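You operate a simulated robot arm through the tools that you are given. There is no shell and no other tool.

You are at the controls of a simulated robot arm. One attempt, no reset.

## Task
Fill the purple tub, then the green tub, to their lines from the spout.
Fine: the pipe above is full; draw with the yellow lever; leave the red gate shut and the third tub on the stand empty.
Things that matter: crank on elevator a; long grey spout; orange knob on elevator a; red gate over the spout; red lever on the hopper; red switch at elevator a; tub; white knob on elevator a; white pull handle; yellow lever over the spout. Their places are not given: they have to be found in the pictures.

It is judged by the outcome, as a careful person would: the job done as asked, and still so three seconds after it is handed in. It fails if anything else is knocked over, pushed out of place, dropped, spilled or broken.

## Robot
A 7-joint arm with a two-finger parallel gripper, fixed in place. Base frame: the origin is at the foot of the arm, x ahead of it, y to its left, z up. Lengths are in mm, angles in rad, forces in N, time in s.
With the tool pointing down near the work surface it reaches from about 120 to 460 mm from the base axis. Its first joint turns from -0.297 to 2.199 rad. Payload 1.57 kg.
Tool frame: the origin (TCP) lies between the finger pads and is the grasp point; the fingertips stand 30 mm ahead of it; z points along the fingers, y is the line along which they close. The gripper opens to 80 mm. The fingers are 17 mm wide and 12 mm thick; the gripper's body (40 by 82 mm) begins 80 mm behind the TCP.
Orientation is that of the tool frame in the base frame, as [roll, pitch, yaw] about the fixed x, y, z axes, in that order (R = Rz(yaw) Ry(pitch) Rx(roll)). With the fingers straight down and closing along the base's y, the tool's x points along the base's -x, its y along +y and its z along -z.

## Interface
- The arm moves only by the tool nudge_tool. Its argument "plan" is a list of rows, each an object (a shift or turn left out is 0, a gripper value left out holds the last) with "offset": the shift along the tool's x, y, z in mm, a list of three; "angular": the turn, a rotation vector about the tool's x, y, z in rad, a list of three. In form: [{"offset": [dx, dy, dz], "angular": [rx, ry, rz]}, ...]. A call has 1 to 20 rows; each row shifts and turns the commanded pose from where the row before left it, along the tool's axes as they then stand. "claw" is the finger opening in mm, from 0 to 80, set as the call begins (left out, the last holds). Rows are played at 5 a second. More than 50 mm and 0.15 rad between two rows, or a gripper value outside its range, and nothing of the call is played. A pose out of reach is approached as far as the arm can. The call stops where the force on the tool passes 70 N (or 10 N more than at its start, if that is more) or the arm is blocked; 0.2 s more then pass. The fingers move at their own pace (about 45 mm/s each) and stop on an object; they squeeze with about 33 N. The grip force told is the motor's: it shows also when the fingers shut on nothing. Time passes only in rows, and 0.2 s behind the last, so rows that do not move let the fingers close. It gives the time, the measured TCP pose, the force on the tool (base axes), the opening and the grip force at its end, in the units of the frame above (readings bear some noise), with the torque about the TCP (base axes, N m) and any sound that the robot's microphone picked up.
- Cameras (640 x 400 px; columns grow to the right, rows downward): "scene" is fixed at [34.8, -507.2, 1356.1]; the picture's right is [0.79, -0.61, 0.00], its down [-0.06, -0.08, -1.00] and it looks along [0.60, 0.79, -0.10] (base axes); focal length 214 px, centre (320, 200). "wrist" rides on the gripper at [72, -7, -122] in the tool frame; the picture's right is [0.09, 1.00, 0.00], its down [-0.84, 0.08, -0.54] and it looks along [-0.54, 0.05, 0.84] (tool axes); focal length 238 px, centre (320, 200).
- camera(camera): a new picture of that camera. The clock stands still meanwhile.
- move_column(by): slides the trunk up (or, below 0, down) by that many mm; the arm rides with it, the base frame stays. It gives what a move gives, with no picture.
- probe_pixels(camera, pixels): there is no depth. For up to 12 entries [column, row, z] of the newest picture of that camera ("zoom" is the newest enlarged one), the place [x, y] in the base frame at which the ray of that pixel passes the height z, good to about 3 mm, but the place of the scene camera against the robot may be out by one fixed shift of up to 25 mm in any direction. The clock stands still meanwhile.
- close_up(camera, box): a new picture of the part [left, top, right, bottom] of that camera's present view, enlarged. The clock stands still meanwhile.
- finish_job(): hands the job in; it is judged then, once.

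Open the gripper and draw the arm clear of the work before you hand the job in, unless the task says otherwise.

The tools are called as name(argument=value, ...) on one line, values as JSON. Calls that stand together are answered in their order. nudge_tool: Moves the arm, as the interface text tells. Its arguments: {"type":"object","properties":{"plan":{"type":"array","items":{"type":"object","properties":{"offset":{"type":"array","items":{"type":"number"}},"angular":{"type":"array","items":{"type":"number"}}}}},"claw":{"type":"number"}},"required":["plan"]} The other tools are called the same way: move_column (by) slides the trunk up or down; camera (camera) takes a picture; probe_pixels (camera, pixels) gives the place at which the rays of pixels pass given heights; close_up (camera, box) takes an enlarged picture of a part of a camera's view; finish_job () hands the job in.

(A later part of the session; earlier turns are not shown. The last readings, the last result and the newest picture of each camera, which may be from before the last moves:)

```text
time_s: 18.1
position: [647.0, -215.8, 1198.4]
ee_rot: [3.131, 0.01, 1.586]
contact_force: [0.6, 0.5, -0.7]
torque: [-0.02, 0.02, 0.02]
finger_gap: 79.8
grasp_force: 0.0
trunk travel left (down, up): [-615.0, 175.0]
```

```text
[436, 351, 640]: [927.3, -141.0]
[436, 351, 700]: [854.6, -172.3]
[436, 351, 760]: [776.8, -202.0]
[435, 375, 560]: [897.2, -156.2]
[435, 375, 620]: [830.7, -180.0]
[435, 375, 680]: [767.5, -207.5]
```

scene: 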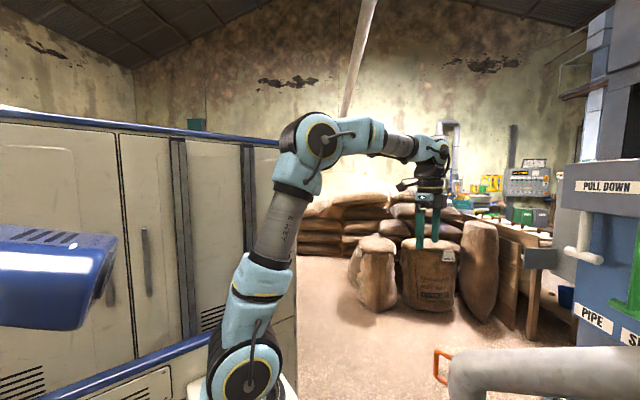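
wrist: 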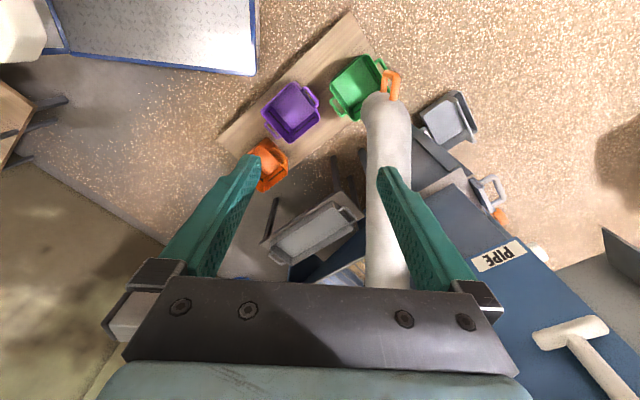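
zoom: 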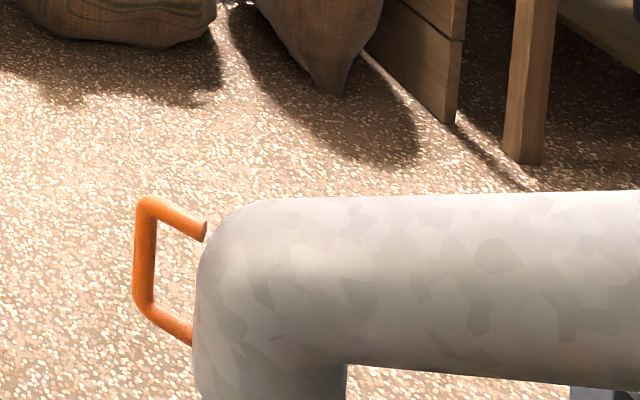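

Bar is at about (820,-192), z 630–730. I move above it to z≈850 and look again.

nudge_tool(plan=[{"offset": [2.3, 19.2, 38.7]}, {"offset": [2.3, 19.2, 38.7]}, {"offset": [2.3, 19.2, 38.7]}, {"offset": [2.3, 19.2, 38.7]}, {"offset": [2.3, 19.2, 38.7]}, {"offset": [2.3, 19.2, 38.7]}, {"offset": [2.3, 19.2, 38.7]}, {"offset": [2.3, 19.2, 38.7]}, {"offset": [2.3, 19.2, 38.7]}])

camera(camera="wrist")

camera(camera="scene")

```text
time_s: 20.1
position: [824.0, -194.6, 852.2]
ee_rot: [3.131, 0.011, 1.588]
contact_force: [-0.3, 0.7, 2.2]
torque: [0.04, -0.01, 0.01]
finger_gap: 80.2
grasp_force: 0.1
trunk travel left (down, up): [-615.0, 175.0]
```

```text
taken
```

wrist: 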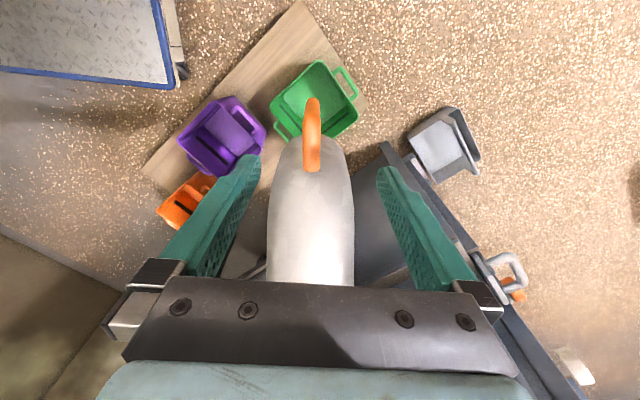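

```text
taken
```

scene: 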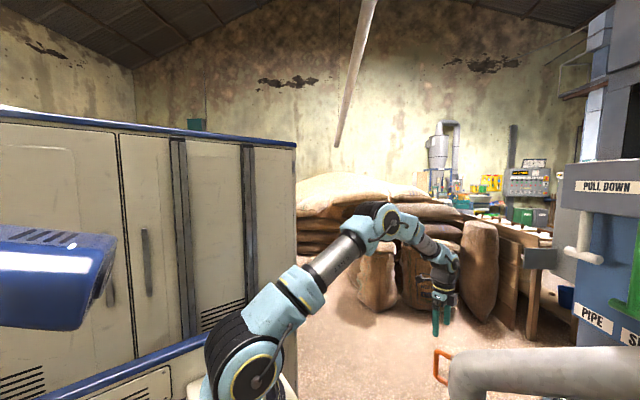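

The ring is seen edge-on at column ~312 between the fingers. Zooming to find its bar and extents.

close_up(camera="wrist", box=[250, 80, 380, 180])

probe_pixels(camera="wrist", pixels=[[313, 105, 640], [313, 135, 720], [313, 135, 740], [313, 165, 720], [313, 165, 740], [315, 97, 250], [314, 95, 200], [222, 130, 250], [310, 145, 740], [272, 180, 700], [352, 180, 700]])

```text
4.00 times, centred on (315, 130) of wrist
```

zoom: 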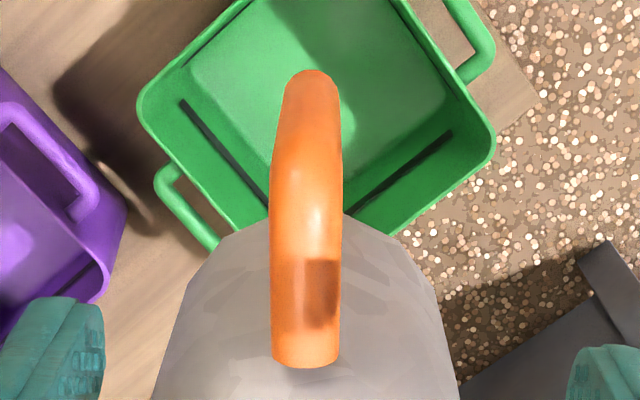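

```text
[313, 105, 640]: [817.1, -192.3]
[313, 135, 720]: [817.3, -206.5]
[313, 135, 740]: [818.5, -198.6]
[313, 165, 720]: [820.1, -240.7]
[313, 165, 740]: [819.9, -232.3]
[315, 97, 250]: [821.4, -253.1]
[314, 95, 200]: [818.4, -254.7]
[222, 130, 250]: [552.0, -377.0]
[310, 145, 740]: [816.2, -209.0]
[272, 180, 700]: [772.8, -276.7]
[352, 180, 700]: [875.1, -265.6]
```

Rod is ~17 mm thick at x≈818, y≈-195, top ≈735. I shift 6 mm in -x and descend to TCP z≈692 so the open fingers straddle the ring's plane.

nudge_tool(plan=[{"offset": [0, -6, 30]}, {"offset": [0, 0, 35]}, {"offset": [0, 0, 35]}, {"offset": [0, 0, 30]}, {"offset": [0, 0, 30]}])

camera(camera="wrist")

close_up(camera="scene", box=[400, 300, 560, 400])

```text
time_s: 21.3
position: [817.9, -197.2, 690.8]
ee_rot: [3.133, 0.011, 1.587]
contact_force: [-0.1, 0.3, -0.1]
torque: [0.0, -0.01, 0.0]
finger_gap: 80.1
grasp_force: 0.0
trunk travel left (down, up): [-615.0, 175.0]
```

```text
taken
```

wrist: 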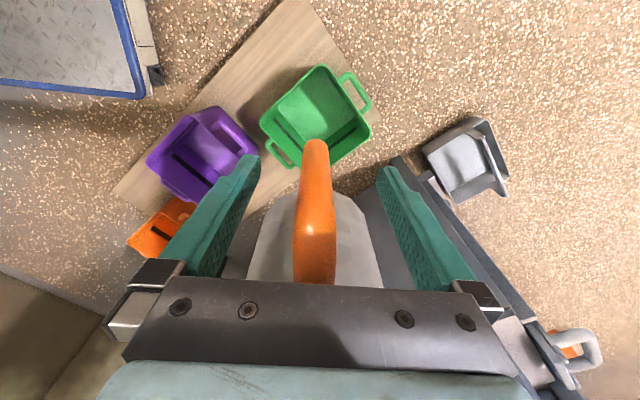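

```text
4.00 times, centred on (480, 350) of scene
```

zoom: 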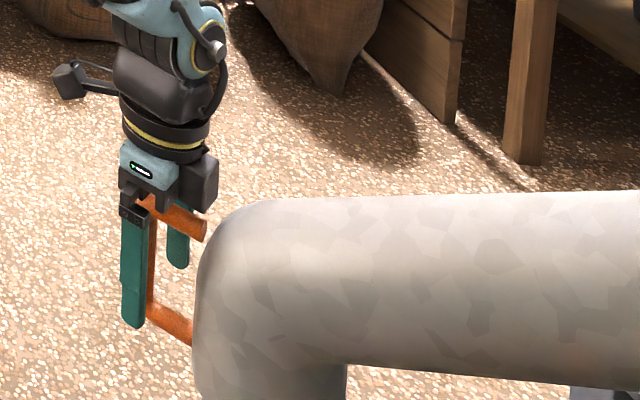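

The fingers straddle the bar cleanly. I close to 26 mm as a loose cage around the rod.

nudge_tool(plan=[{"offset": [0, 0, 0]}, {"offset": [0, 0, 0]}, {"offset": [0, 0, 0]}, {"offset": [0, 0, 0]}], claw=26)

camera(camera="wrist")

```text
time_s: 22.3
position: [819.3, -197.1, 691.0]
ee_rot: [3.131, 0.009, 1.588]
contact_force: [0.1, 0.9, 0.3]
torque: [0.02, 0.02, -0.03]
finger_gap: 26.1
grasp_force: 0.0
trunk travel left (down, up): [-615.0, 175.0]
```

```text
taken
```

wrist: 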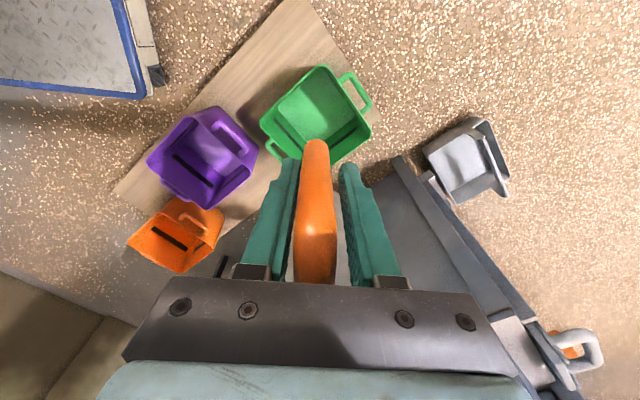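

Rod sits in the cage. I start swinging the spout counter-clockwise toward purple, five arc steps of 0.05 rad.

nudge_tool(plan=[{"offset": [-0.3, -12, 0], "angular": [0, 0, -0.025]}, {"offset": [-0.6, -25, 0], "angular": [0, 0, -0.05]}, {"offset": [-0.6, -25, 0], "angular": [0, 0, -0.05]}, {"offset": [-0.6, -25, 0], "angular": [0, 0, -0.05]}, {"offset": [-0.6, -25, 0], "angular": [0, 0, -0.05]}, {"offset": [0, 0, 0]}])

camera(camera="wrist")

close_up(camera="wrist", box=[220, 100, 420, 290])

camera(camera="scene")

```text
time_s: 23.7
position: [707.1, -211.6, 691.2]
ee_rot: [3.135, 0.012, 1.813]
contact_force: [0.1, -0.4, 0.3]
torque: [0.03, -0.02, 0.01]
finger_gap: 26.0
grasp_force: 0.0
trunk travel left (down, up): [-615.0, 175.0]
```

```text
taken
```

wrist: 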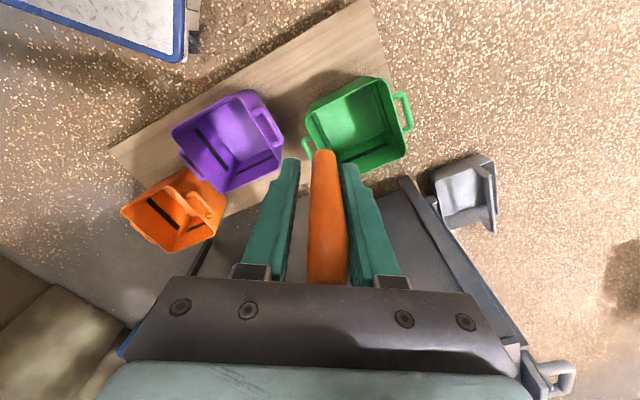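

```text
2.11 times, centred on (320, 195) of wrist
```

zoom: 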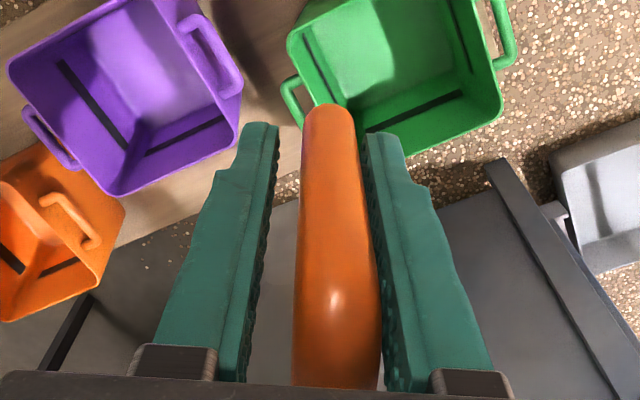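

```text
taken
```

scene: 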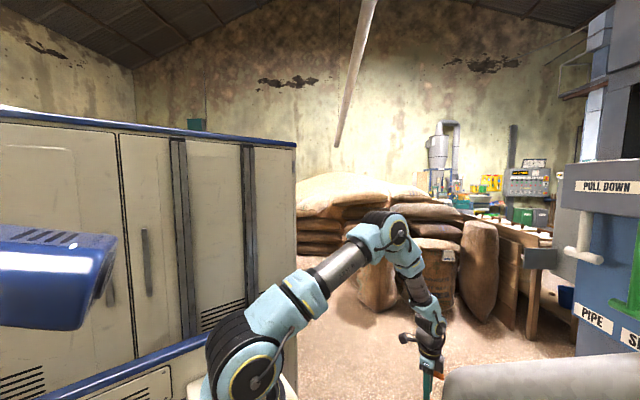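

The spout follows. The rod drifted slightly inward relative to the tool (bar end row 140→152), so I continue the arc with a bit of inward correction.

nudge_tool(plan=[{"offset": [-2.2, -23, 0], "angular": [0, 0, -0.05]}, {"offset": [-2.2, -23, 0], "angular": [0, 0, -0.05]}, {"offset": [-2.2, -23, 0], "angular": [0, 0, -0.05]}, {"offset": [-2.2, -23, 0], "angular": [0, 0, -0.05]}, {"offset": [0, 0, 0]}])

camera(camera="wrist")

close_up(camera="wrist", box=[220, 100, 420, 290])

close_up(camera="scene", box=[0, 380, 640, 400])

```text
time_s: 24.9
position: [622.8, -250.0, 689.1]
ee_rot: [3.135, 0.012, 2.013]
contact_force: [-0.1, 0.2, -0.8]
torque: [0.0, 0.02, 0.0]
finger_gap: 26.2
grasp_force: 0.1
trunk travel left (down, up): [-615.0, 175.0]
```

```text
taken
```

wrist: 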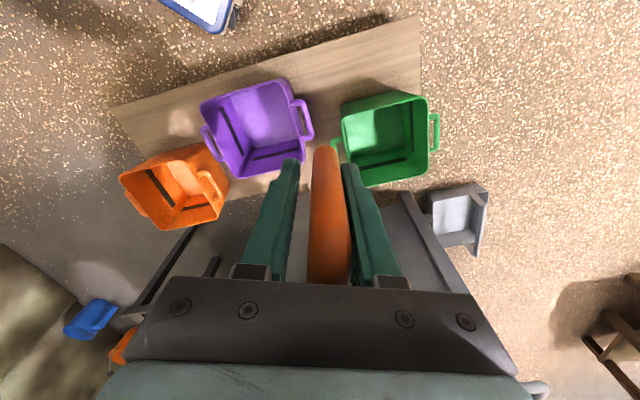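

```text
2.11 times, centred on (320, 195) of wrist
```

zoom: 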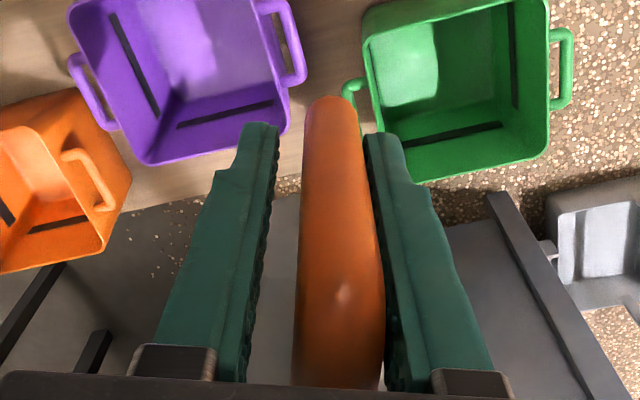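

```text
1.00 times, centred on (320, 390) of scene (not enlarged: the box is as wide or as high as the picture)
```

zoom: 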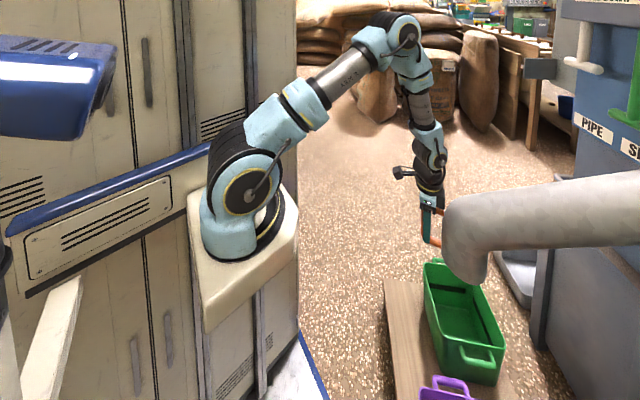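

Good tracking; the tool's radial direction is now ≈115° and purple is at ≈135°. I continue six more steps.

nudge_tool(plan=[{"offset": [-2, -24, 0], "angular": [0, 0, -0.05]}, {"offset": [-2, -24, 0], "angular": [0, 0, -0.05]}, {"offset": [-2, -24, 0], "angular": [0, 0, -0.05]}, {"offset": [-2, -24, 0], "angular": [0, 0, -0.05]}, {"offset": [-2, -24, 0], "angular": [0, 0, -0.05]}, {"offset": [0, 0, 0]}])

camera(camera="wrist")

close_up(camera="wrist", box=[220, 100, 420, 290])

close_up(camera="scene", box=[0, 380, 640, 400])

```text
time_s: 26.3
position: [525.9, -319.1, 690.4]
ee_rot: [3.14, 0.013, 2.261]
contact_force: [-0.6, -0.7, -0.9]
torque: [0.0, 0.0, 0.03]
finger_gap: 26.3
grasp_force: 0.5
trunk travel left (down, up): [-615.0, 175.0]
```

```text
taken
```

wrist: 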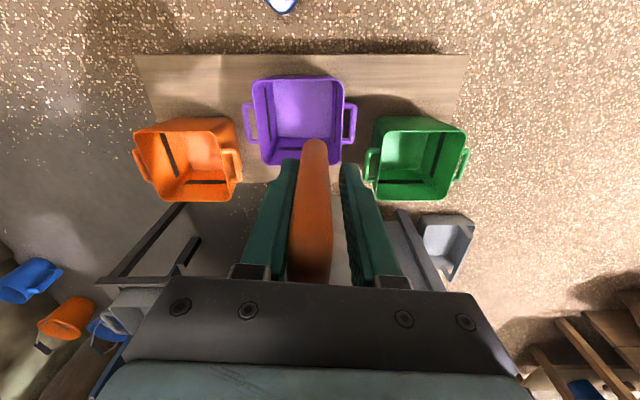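

```text
2.11 times, centred on (320, 195) of wrist
```

zoom: 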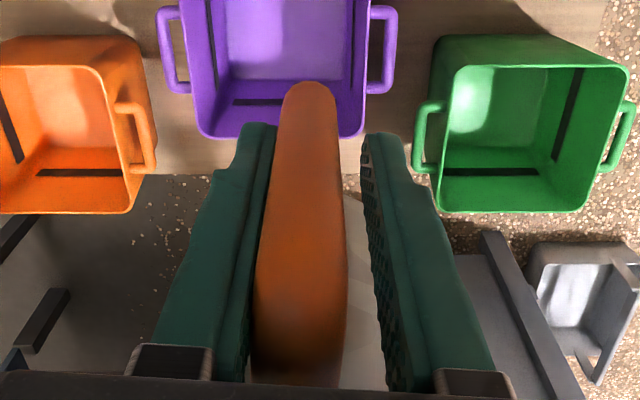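

```text
1.00 times, centred on (320, 390) of scene (not enlarged: the box is as wide or as high as the picture)
```

zoom: 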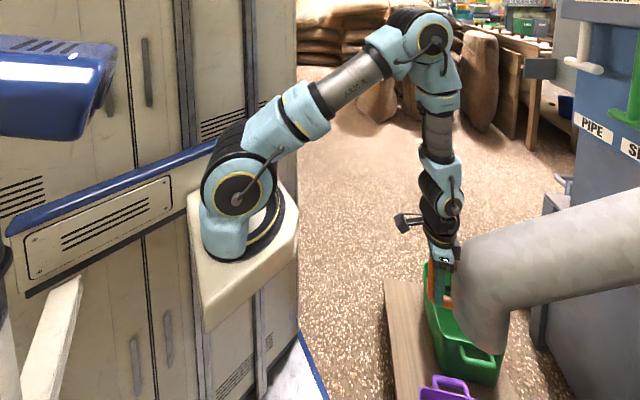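

Purple's center is at about column 299 while the ring plane is near 318, so a bit more rotation seems needed. I probe the tub outline to compute it.

probe_pixels(camera="wrist", pixels=[[250, 84, 240], [344, 82, 240], [341, 160, 240], [260, 164, 240], [299, 120, 240], [299, 110, 150], [375, 120, 240], [466, 131, 240], [450, 200, 240], [372, 191, 240], [136, 55, 140], [467, 57, 140]])

close_up(camera="wrist", box=[220, 50, 480, 210])

```text
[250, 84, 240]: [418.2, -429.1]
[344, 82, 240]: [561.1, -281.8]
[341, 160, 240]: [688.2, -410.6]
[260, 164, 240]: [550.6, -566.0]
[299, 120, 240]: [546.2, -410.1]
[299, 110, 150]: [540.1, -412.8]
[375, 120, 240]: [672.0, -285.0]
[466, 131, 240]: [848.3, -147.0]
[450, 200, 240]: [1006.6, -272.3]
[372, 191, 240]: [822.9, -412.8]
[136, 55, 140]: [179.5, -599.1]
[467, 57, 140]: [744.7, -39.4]
```

```text
2.46 times, centred on (350, 130) of wrist
```

zoom: 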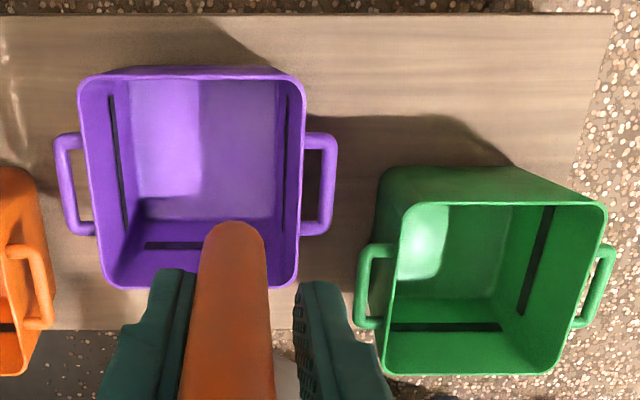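

Purple's centre is about 40 mm further along the swing direction (≈0.1 rad). I add two gentler steps.

nudge_tool(plan=[{"offset": [-1.2, -15, 0], "angular": [0, 0, -0.03]}, {"offset": [-1.2, -15, 0], "angular": [0, 0, -0.03]}, {"offset": [-1.2, -13, 0], "angular": [0, 0, -0.03]}, {"offset": [0, -5, 0], "angular": [0, 0, 0]}, {"offset": [0, 0, 0]}])

camera(camera="wrist")

close_up(camera="wrist", box=[220, 60, 420, 250])

```text
time_s: 27.5
position: [492.8, -354.3, 689.5]
ee_rot: [3.141, 0.014, 2.353]
contact_force: [0.7, 0.6, 1.3]
torque: [-0.03, 0.0, -0.03]
finger_gap: 26.5
grasp_force: 0.5
trunk travel left (down, up): [-615.0, 175.0]
```

```text
taken
```

wrist: 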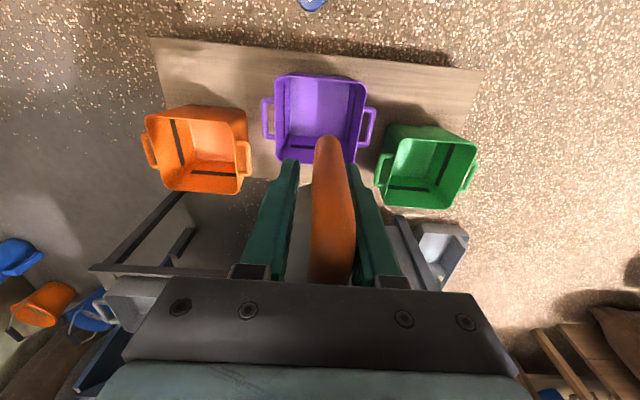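

```text
2.11 times, centred on (320, 155) of wrist
```

zoom: 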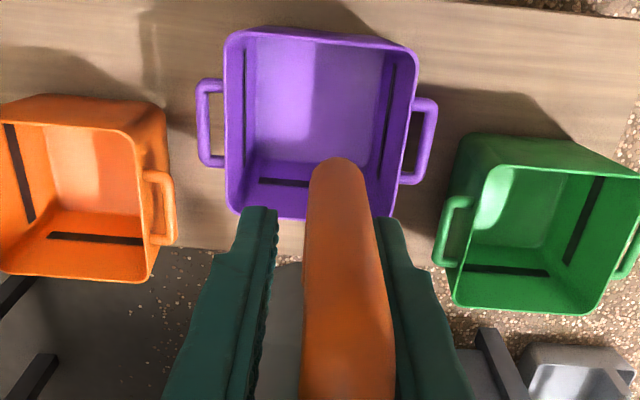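

The ring plane now lines up with purple's centre (column ~320). I open the fingers and rise straight up off the ring.

nudge_tool(plan=[{"offset": [0, 0, 0]}, {"offset": [0, 0, 0]}, {"offset": [0, 0, 0]}, {"offset": [0, 0, 0]}, {"offset": [0, 0, -40]}, {"offset": [0, 0, -45]}, {"offset": [0, 0, -45]}, {"offset": [0, 0, -45]}, {"offset": [0, 0, -45]}], claw=80)

camera(camera="wrist")

close_up(camera="scene", box=[0, 380, 640, 400])

```text
time_s: 29.5
position: [491.3, -353.3, 909.2]
ee_rot: [3.141, 0.013, 2.351]
contact_force: [0.7, 0.1, -1.4]
torque: [0.04, 0.01, -0.03]
finger_gap: 80.0
grasp_force: 0.1
trunk travel left (down, up): [-615.0, 175.0]
```

```text
taken
```

wrist: 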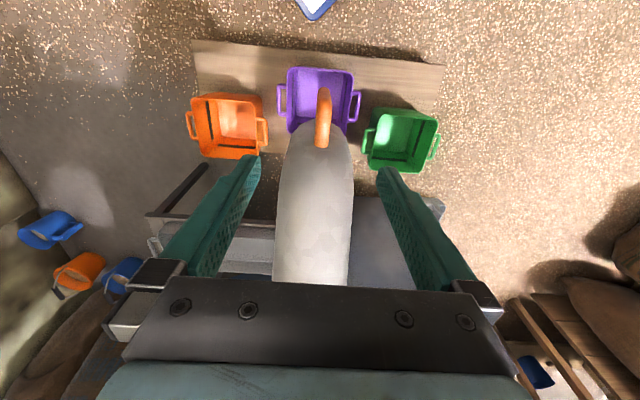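

```text
1.00 times, centred on (320, 390) of scene (not enlarged: the box is as wide or as high as the picture)
```

zoom: 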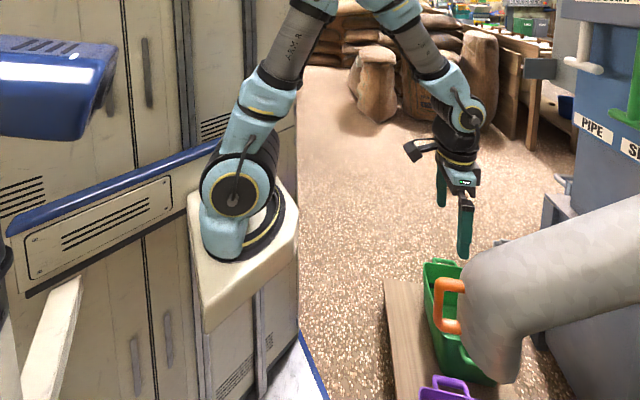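

The spout mouth now stands over purple. Next the lever: I raise the trunk by 170 and then move and tilt the tool to view the yellow T-bar closely.

move_column(by=170)

nudge_tool(plan=[{"offset": [0, 0, -45]}, {"offset": [0, 0, -45]}, {"offset": [0, 0, -45]}, {"offset": [0, 0, -45]}, {"offset": [0, 0, -20], "angular": [0, -0.14, 0]}, {"offset": [0, -20, 0], "angular": [0, -0.14, 0]}, {"offset": [0, -20, 0], "angular": [0, -0.14, 0]}, {"offset": [0, -20, 0], "angular": [0, -0.14, 0]}])

camera(camera="wrist")

camera(camera="scene")

```text
time_s: 31.4
position: [490.9, -353.1, 1080.1]
ee_rot: [3.141, 0.014, 2.351]
contact_force: [0.2, 0.8, 0.0]
torque: [0.0, -0.01, -0.04]
finger_gap: 79.8
grasp_force: 0.1
trunk travel left (down, up): [-785.0, 5.0]
```

```text
time_s: 33.2
position: [447.7, -393.7, 1279.9]
ee_rot: [-3.141, 0.575, 2.353]
contact_force: [0.6, -0.6, -1.2]
torque: [0.01, 0.01, 0.02]
finger_gap: 79.9
grasp_force: 0.1
trunk travel left (down, up): [-785.0, 5.0]
```

```text
taken
```

wrist: 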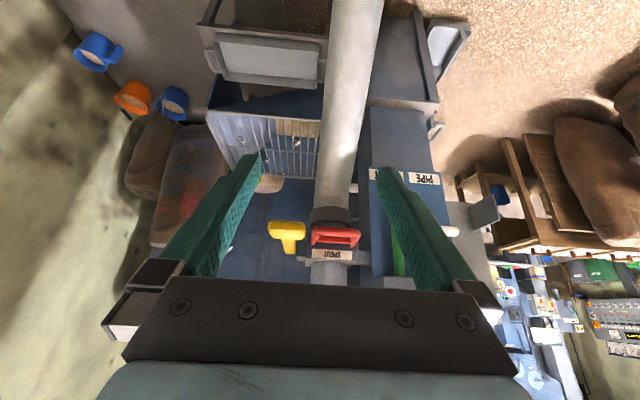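

```text
taken
```

scene: 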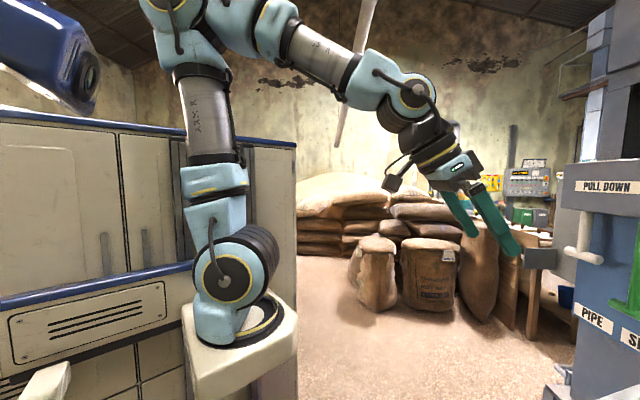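

Yellow T-bar at (286,230), red handle at (335,237). I zoom and probe for triangulation with the earlier view.

close_up(camera="wrist", box=[250, 190, 380, 280])

probe_pixels(camera="wrist", pixels=[[286, 230, 1200], [286, 230, 1150], [286, 230, 1100], [268, 228, 1180], [304, 230, 1180], [335, 237, 1200], [335, 237, 1150], [290, 250, 1200], [290, 250, 1150]])

close_up(camera="scene", box=[620, 0, 640, 400])

```text
4.44 times, centred on (315, 235) of wrist
```

zoom: 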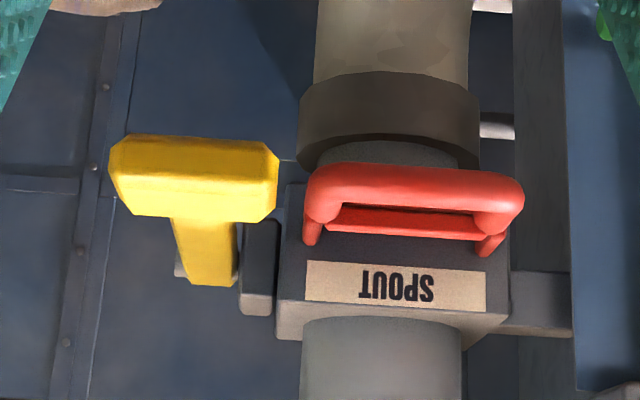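

```text
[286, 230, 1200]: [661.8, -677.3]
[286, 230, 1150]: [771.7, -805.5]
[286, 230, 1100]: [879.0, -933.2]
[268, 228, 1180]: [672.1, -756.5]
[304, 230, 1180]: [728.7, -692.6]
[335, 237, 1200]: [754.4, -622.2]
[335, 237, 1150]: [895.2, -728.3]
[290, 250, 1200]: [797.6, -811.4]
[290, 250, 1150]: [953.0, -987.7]
```

```text
1.00 times, centred on (630, 200) of scene (not enlarged: the box is as wide or as high as the picture)
```

zoom: 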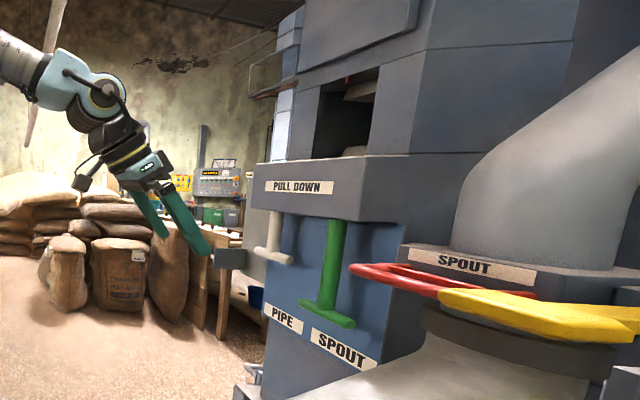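

T-bar centre triangulates to about (627,-641,1215), lever shaft roughly horizontal with a lateral hinge beside the box. I move closer (staying above it) for a precise look.

nudge_tool(plan=[{"offset": [-34.8, -8, 20.6]}, {"offset": [-34.8, -8, 20.6]}, {"offset": [-34.8, -8, 20.6]}, {"offset": [-34.8, -8, 15.6]}])

camera(camera="wrist")

close_up(camera="scene", box=[620, 0, 640, 400])

```text
time_s: 34.2
position: [535.8, -529.9, 1289.5]
ee_rot: [3.14, 0.574, 2.351]
contact_force: [-0.4, 0.5, 0.6]
torque: [-0.01, -0.03, 0.01]
finger_gap: 79.8
grasp_force: 0.1
trunk travel left (down, up): [-785.0, 5.0]
```

```text
taken
```

wrist: 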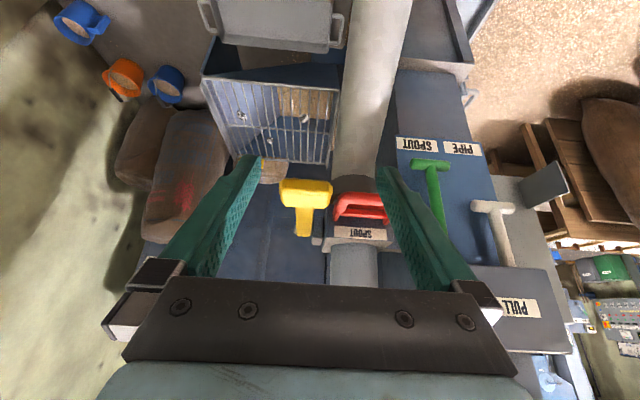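

```text
1.00 times, centred on (630, 200) of scene (not enlarged: the box is as wide or as high as the picture)
```

zoom: 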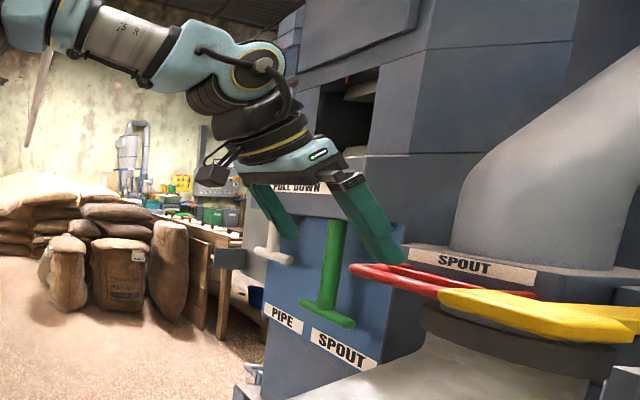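

The T-bar is now at (306,194). Zoom and probe again.

close_up(camera="wrist", box=[260, 160, 400, 250])

probe_pixels(camera="wrist", pixels=[[306, 194, 1240], [306, 194, 1215], [306, 194, 1190], [280, 194, 1215], [332, 195, 1215], [360, 207, 1215], [360, 207, 1190], [304, 233, 1215], [304, 233, 1190]])

```text
4.44 times, centred on (330, 205) of wrist
```

zoom: 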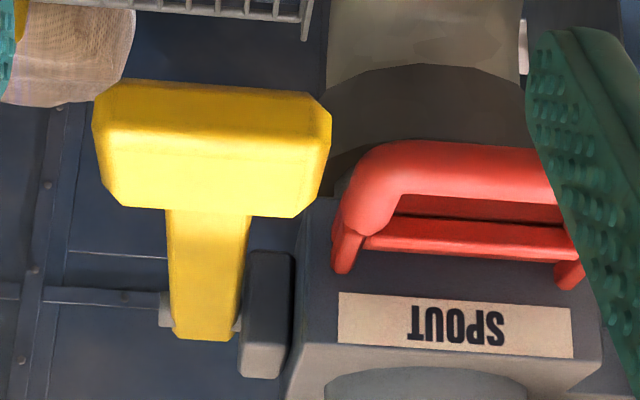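

```text
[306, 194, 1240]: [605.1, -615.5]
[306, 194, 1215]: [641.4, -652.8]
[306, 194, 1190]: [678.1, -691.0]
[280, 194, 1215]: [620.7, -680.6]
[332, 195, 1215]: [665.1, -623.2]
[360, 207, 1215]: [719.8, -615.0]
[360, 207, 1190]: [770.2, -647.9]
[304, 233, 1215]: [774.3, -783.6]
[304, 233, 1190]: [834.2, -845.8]
```

I plan to cage the T-bar between fingers set in a vertical plane, with the tool tilted ~40° below horizontal so the tub stays in extended view. I tilt a bit more and roll the tool by 90° here at a safe standoff.

nudge_tool(plan=[{"angular": [0, -0.149, 0]}, {"angular": [0, -0.149, 0]}, {"angular": [0, 0, 0.143]}, {"angular": [0, 0, 0.143]}, {"angular": [0, 0, 0.143]}, {"angular": [0, 0, 0.143]}, {"angular": [0, 0, 0.143]}, {"angular": [0, 0, 0.143]}, {"angular": [0, 0, 0.143]}, {"angular": [0, 0, 0.143]}, {"angular": [0, 0, 0.143]}, {"angular": [0, 0, 0.143]}, {"angular": [0, 0, 0.141]}])

camera(camera="wrist")

close_up(camera="scene", box=[620, 0, 640, 400])

close_up(camera="wrist", box=[0, 0, 20, 400])

```text
time_s: 37.0
position: [534.7, -528.3, 1289.5]
ee_rot: [2.27, -0.003, 0.78]
contact_force: [-0.1, -0.2, -0.1]
torque: [0.0, 0.01, -0.03]
finger_gap: 80.0
grasp_force: 0.1
trunk travel left (down, up): [-785.0, 5.0]
```

```text
taken
```

wrist: 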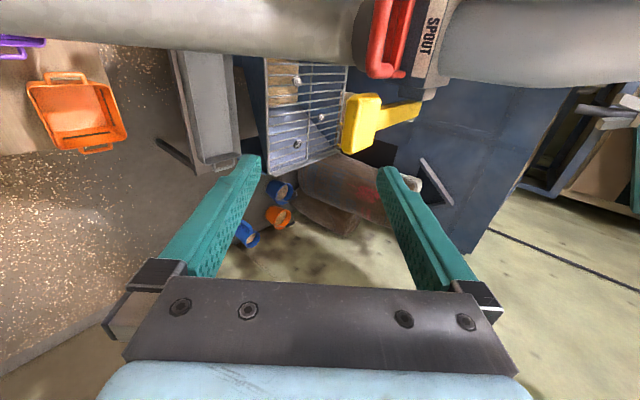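

```text
1.00 times, centred on (630, 200) of scene (not enlarged: the box is as wide or as high as the picture)
```

zoom: 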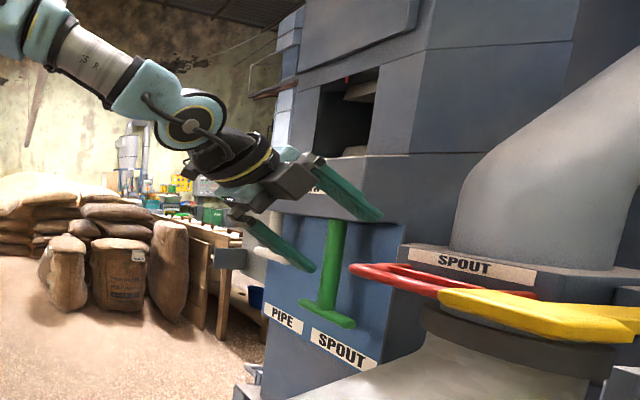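

```text
1.00 times, centred on (10, 200) of wrist (not enlarged: the box is as wide or as high as the picture)
```

zoom: 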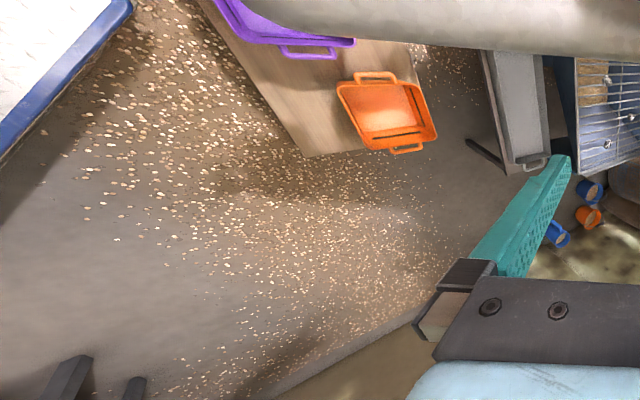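

Orientation is right; the T-bar shows at (361,123), consistent with f≈945 mm along the approach, z≈1200. I zoom to see its cross-section and lever angle.

close_up(camera="wrist", box=[320, 60, 460, 170])

probe_pixels(camera="wrist", pixels=[[361, 123, 1200], [345, 123, 1200], [378, 123, 1200], [362, 95, 1200], [355, 152, 1200], [418, 106, 1200], [418, 106, 1215], [380, 75, 1190]])

```text
3.64 times, centred on (390, 115) of wrist
```

zoom: 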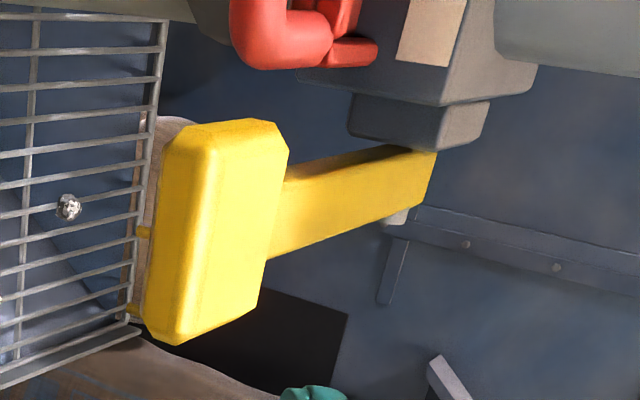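

```text
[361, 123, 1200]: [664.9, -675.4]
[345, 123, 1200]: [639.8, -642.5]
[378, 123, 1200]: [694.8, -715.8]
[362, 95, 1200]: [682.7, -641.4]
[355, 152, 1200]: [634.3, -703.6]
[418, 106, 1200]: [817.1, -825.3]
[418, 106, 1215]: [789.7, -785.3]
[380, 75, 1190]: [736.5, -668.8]
```

T centre ≈(665,-675,1200), about 79×40×30 mm. I align laterally and advance part way along the tool axis, then check.

nudge_tool(plan=[{"offset": [-5.7, 28.5, 0]}, {"offset": [-5.8, 28.5, 0]}, {"offset": [0, 0, 40]}, {"offset": [0, 0, 40]}, {"offset": [0, 0, 40]}], claw=80)

camera(camera="wrist")

close_up(camera="scene", box=[620, 0, 640, 400])

```text
time_s: 38.2
position: [618.6, -627.3, 1256.8]
ee_rot: [2.269, -0.001, 0.783]
contact_force: [-0.1, 0.1, -0.1]
torque: [-0.02, 0.03, -0.04]
finger_gap: 80.1
grasp_force: 0.1
trunk travel left (down, up): [-785.0, 5.0]
```

```text
taken
```

wrist: 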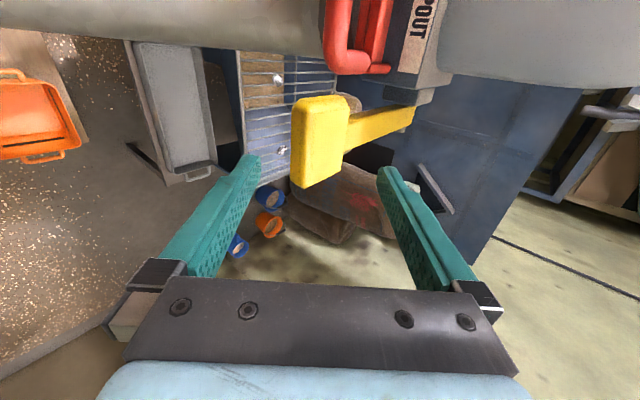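

```text
1.00 times, centred on (630, 200) of scene (not enlarged: the box is as wide or as high as the picture)
```

zoom: 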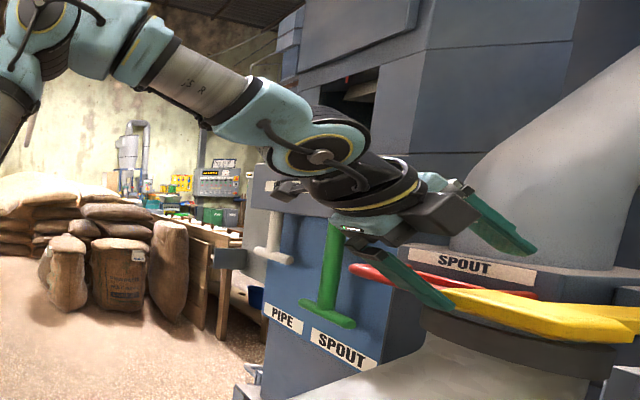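

T is centred between the fingers (column 320) and about 89 mm ahead. I advance 70 mm so the fingers straddle it.

nudge_tool(plan=[{"offset": [0, 0, 25]}, {"offset": [0, 0, 25]}, {"offset": [0, 0, 20]}])

camera(camera="wrist")

close_up(camera="scene", box=[620, 0, 640, 400])

close_up(camera="wrist", box=[0, 0, 10, 100])

```text
time_s: 39.0
position: [657.3, -665.4, 1211.7]
ee_rot: [2.27, 0.0, 0.781]
contact_force: [0.0, 0.1, 0.5]
torque: [0.0, -0.01, 0.0]
finger_gap: 79.9
grasp_force: 0.1
trunk travel left (down, up): [-785.0, 5.0]
```

```text
taken
```

wrist: 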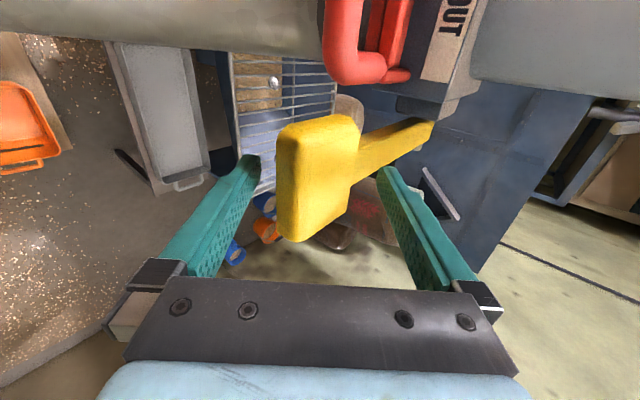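

```text
1.00 times, centred on (630, 200) of scene (not enlarged: the box is as wide or as high as the picture)
```

zoom: 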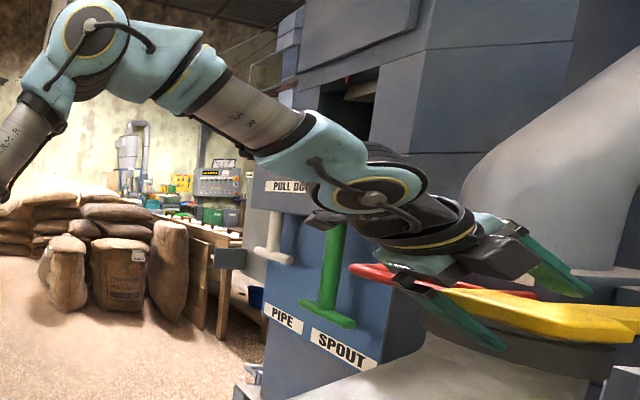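

```text
4.00 times, centred on (5, 50) of wrist
```

zoom: 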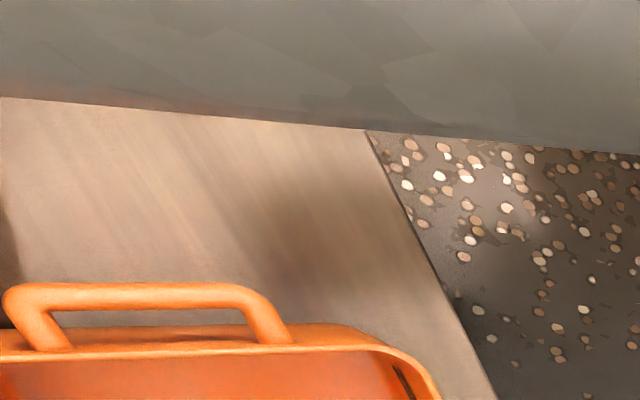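

The T is between the fingers with nothing touching. I check what I can see of the purple tub from here before closing to a cage.

close_up(camera="wrist", box=[0, 0, 10, 400])

close_up(camera="wrist", box=[0, 0, 4, 260])

close_up(camera="scene", box=[0, 390, 640, 400])

```text
1.00 times, centred on (5, 200) of wrist (not enlarged: the box is as wide or as high as the picture)
```

zoom: 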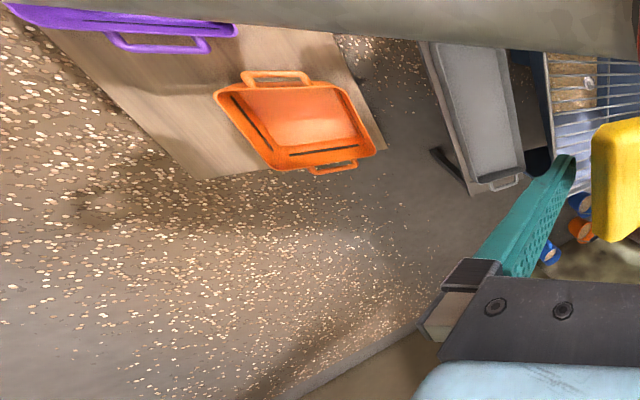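

```text
1.54 times, centred on (2, 130) of wrist
```

zoom: 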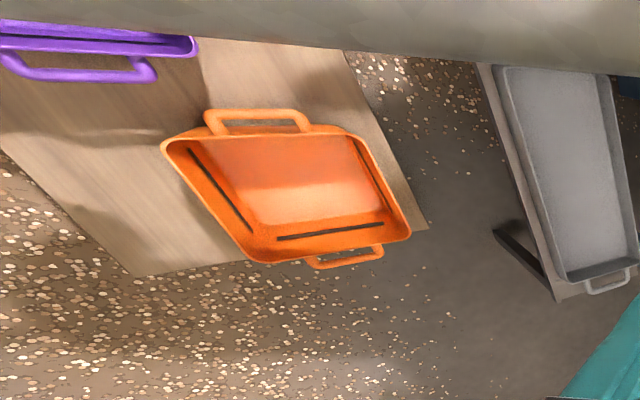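

```text
1.00 times, centred on (320, 395) of scene (not enlarged: the box is as wide or as high as the picture)
```

zoom: 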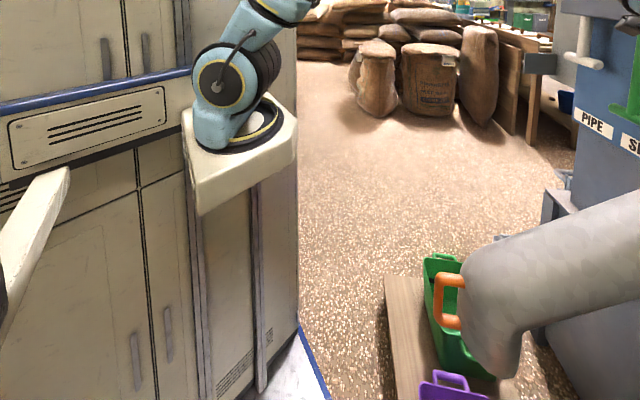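

From this side the spout hides most of purple; rolling the tool the other way would put the camera on the left and show the tub. I back off 95 mm and roll by -π.

nudge_tool(plan=[{"offset": [0, 0, -45]}, {"offset": [0, 0, -50]}, {"angular": [0, 0, -0.149]}, {"angular": [0, 0, -0.149]}, {"angular": [0, 0, -0.149]}, {"angular": [0, 0, -0.149]}, {"angular": [0, 0, -0.149]}, {"angular": [0, 0, -0.149]}, {"angular": [0, 0, -0.149]}, {"angular": [0, 0, -0.149]}, {"angular": [0, 0, -0.149]}, {"angular": [0, 0, -0.149]}, {"angular": [0, 0, -0.149]}])

nudge_tool(plan=[{"angular": [0, 0, -0.149]}, {"angular": [0, 0, -0.149]}, {"angular": [0, 0, -0.149]}, {"angular": [0, 0, -0.149]}, {"angular": [0, 0, -0.149]}, {"angular": [0, 0, -0.149]}, {"angular": [0, 0, -0.149]}, {"angular": [0, 0, -0.149]}, {"angular": [0, 0, -0.149]}, {"angular": [0, 0, -0.149]}, {"offset": [0, 0, 0]}])

camera(camera="wrist")

close_up(camera="wrist", box=[630, 0, 640, 400])

```text
time_s: 41.8
position: [605.0, -614.4, 1272.7]
ee_rot: [-3.058, 0.867, 2.461]
contact_force: [-0.4, 0.3, 0.6]
torque: [0.01, 0.0, -0.02]
finger_gap: 79.9
grasp_force: 0.0
trunk travel left (down, up): [-785.0, 5.0]
```

```text
time_s: 44.2
position: [604.0, -614.2, 1273.3]
ee_rot: [-2.271, 0.009, -2.368]
contact_force: [-0.4, -0.6, 0.5]
torque: [0.02, 0.02, -0.01]
finger_gap: 80.0
grasp_force: 0.1
trunk travel left (down, up): [-785.0, 5.0]
```

```text
taken
```

wrist: 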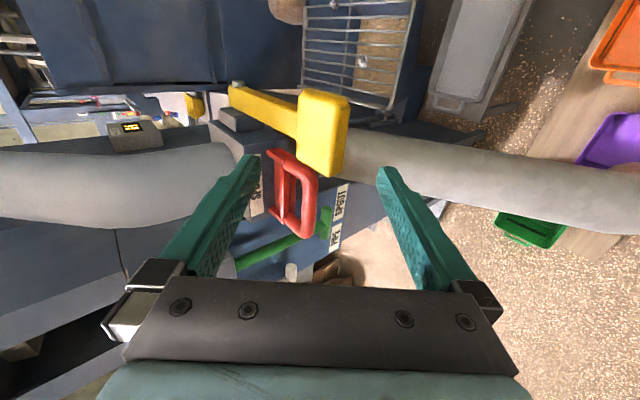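

```text
1.00 times, centred on (635, 200) of wrist (not enlarged: the box is as wide or as high as the picture)
```

zoom: 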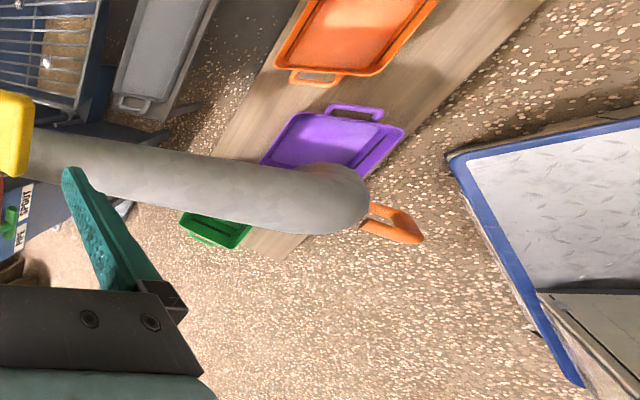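

Now purple is visible in the extended right view, and the T-bar is centred at (322,135). I advance 93 mm to straddle it again.

nudge_tool(plan=[{"offset": [0, 0, 35]}, {"offset": [0, 0, 35]}, {"offset": [0, 0, 23]}])

camera(camera="wrist")

close_up(camera="wrist", box=[630, 0, 640, 400])

```text
time_s: 45.0
position: [656.4, -665.1, 1212.2]
ee_rot: [-2.27, 0.009, -2.368]
contact_force: [-0.3, -0.2, 0.1]
torque: [-0.04, 0.0, 0.03]
finger_gap: 80.0
grasp_force: 0.1
trunk travel left (down, up): [-785.0, 5.0]
```

```text
taken
```

wrist: 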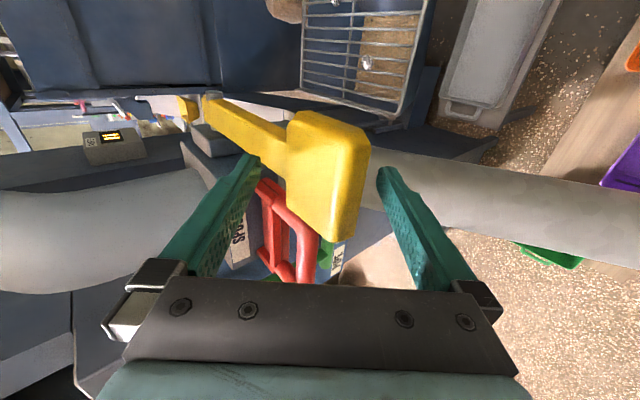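

```text
1.00 times, centred on (635, 200) of wrist (not enlarged: the box is as wide or as high as the picture)
```

zoom: 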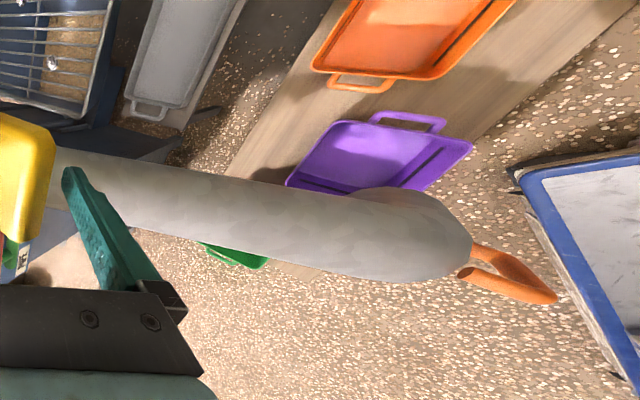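

Good view of purple's open half and its line. There is a small display at (105,138); I zoom in on it before moving the lever.

close_up(camera="wrist", box=[75, 118, 150, 165])

nudge_tool(plan=[{"offset": [0, 0, 0]}, {"offset": [0, 0, 0]}], claw=60)

camera(camera="wrist")

```text
8.51 times, centred on (112, 142) of wrist
```

zoom: 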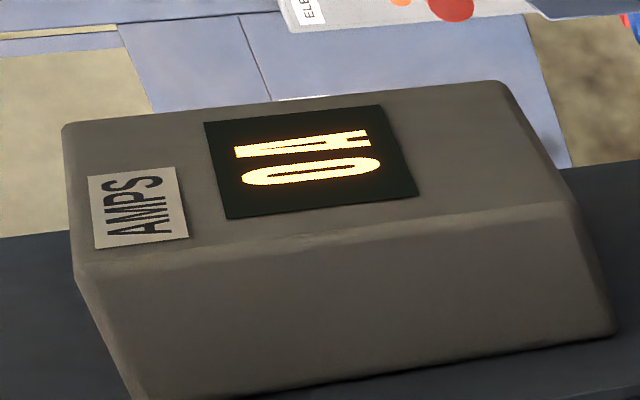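

```text
time_s: 45.6
position: [655.5, -665.8, 1212.2]
ee_rot: [-2.272, 0.009, -2.366]
contact_force: [0.0, 0.7, -1.0]
torque: [-0.02, 0.02, 0.01]
finger_gap: 61.2
grasp_force: 0.6
trunk travel left (down, up): [-785.0, 5.0]
```

```text
taken
```

wrist: 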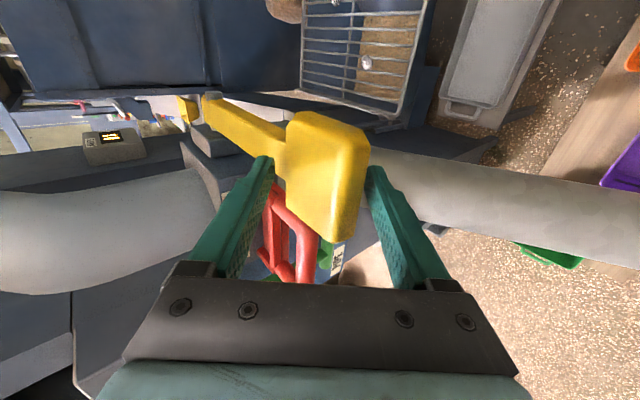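

The display just shows 0 A. The cage is at 61 mm; I press down gently 14 mm (base -z) and read the force.

nudge_tool(plan=[{"offset": [0, 5.4, 4.5]}, {"offset": [0, 5.4, 4.5]}])

camera(camera="wrist")

close_up(camera="wrist", box=[630, 0, 640, 400])

```text
time_s: 46.2
position: [656.4, -665.1, 1198.1]
ee_rot: [-2.271, 0.009, -2.366]
contact_force: [-0.3, 0.3, 0.6]
torque: [-0.04, -0.02, 0.01]
finger_gap: 61.1
grasp_force: 0.7
trunk travel left (down, up): [-785.0, 5.0]
```

```text
taken
```

wrist: 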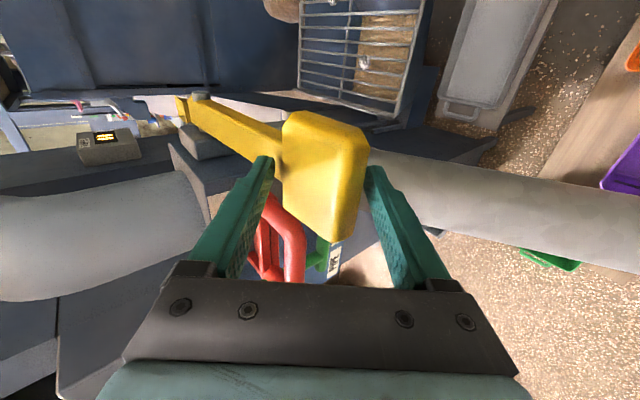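

```text
1.00 times, centred on (635, 200) of wrist (not enlarged: the box is as wide or as high as the picture)
```

zoom: 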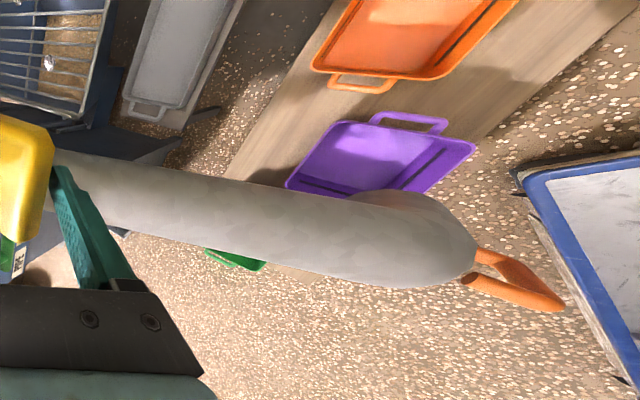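

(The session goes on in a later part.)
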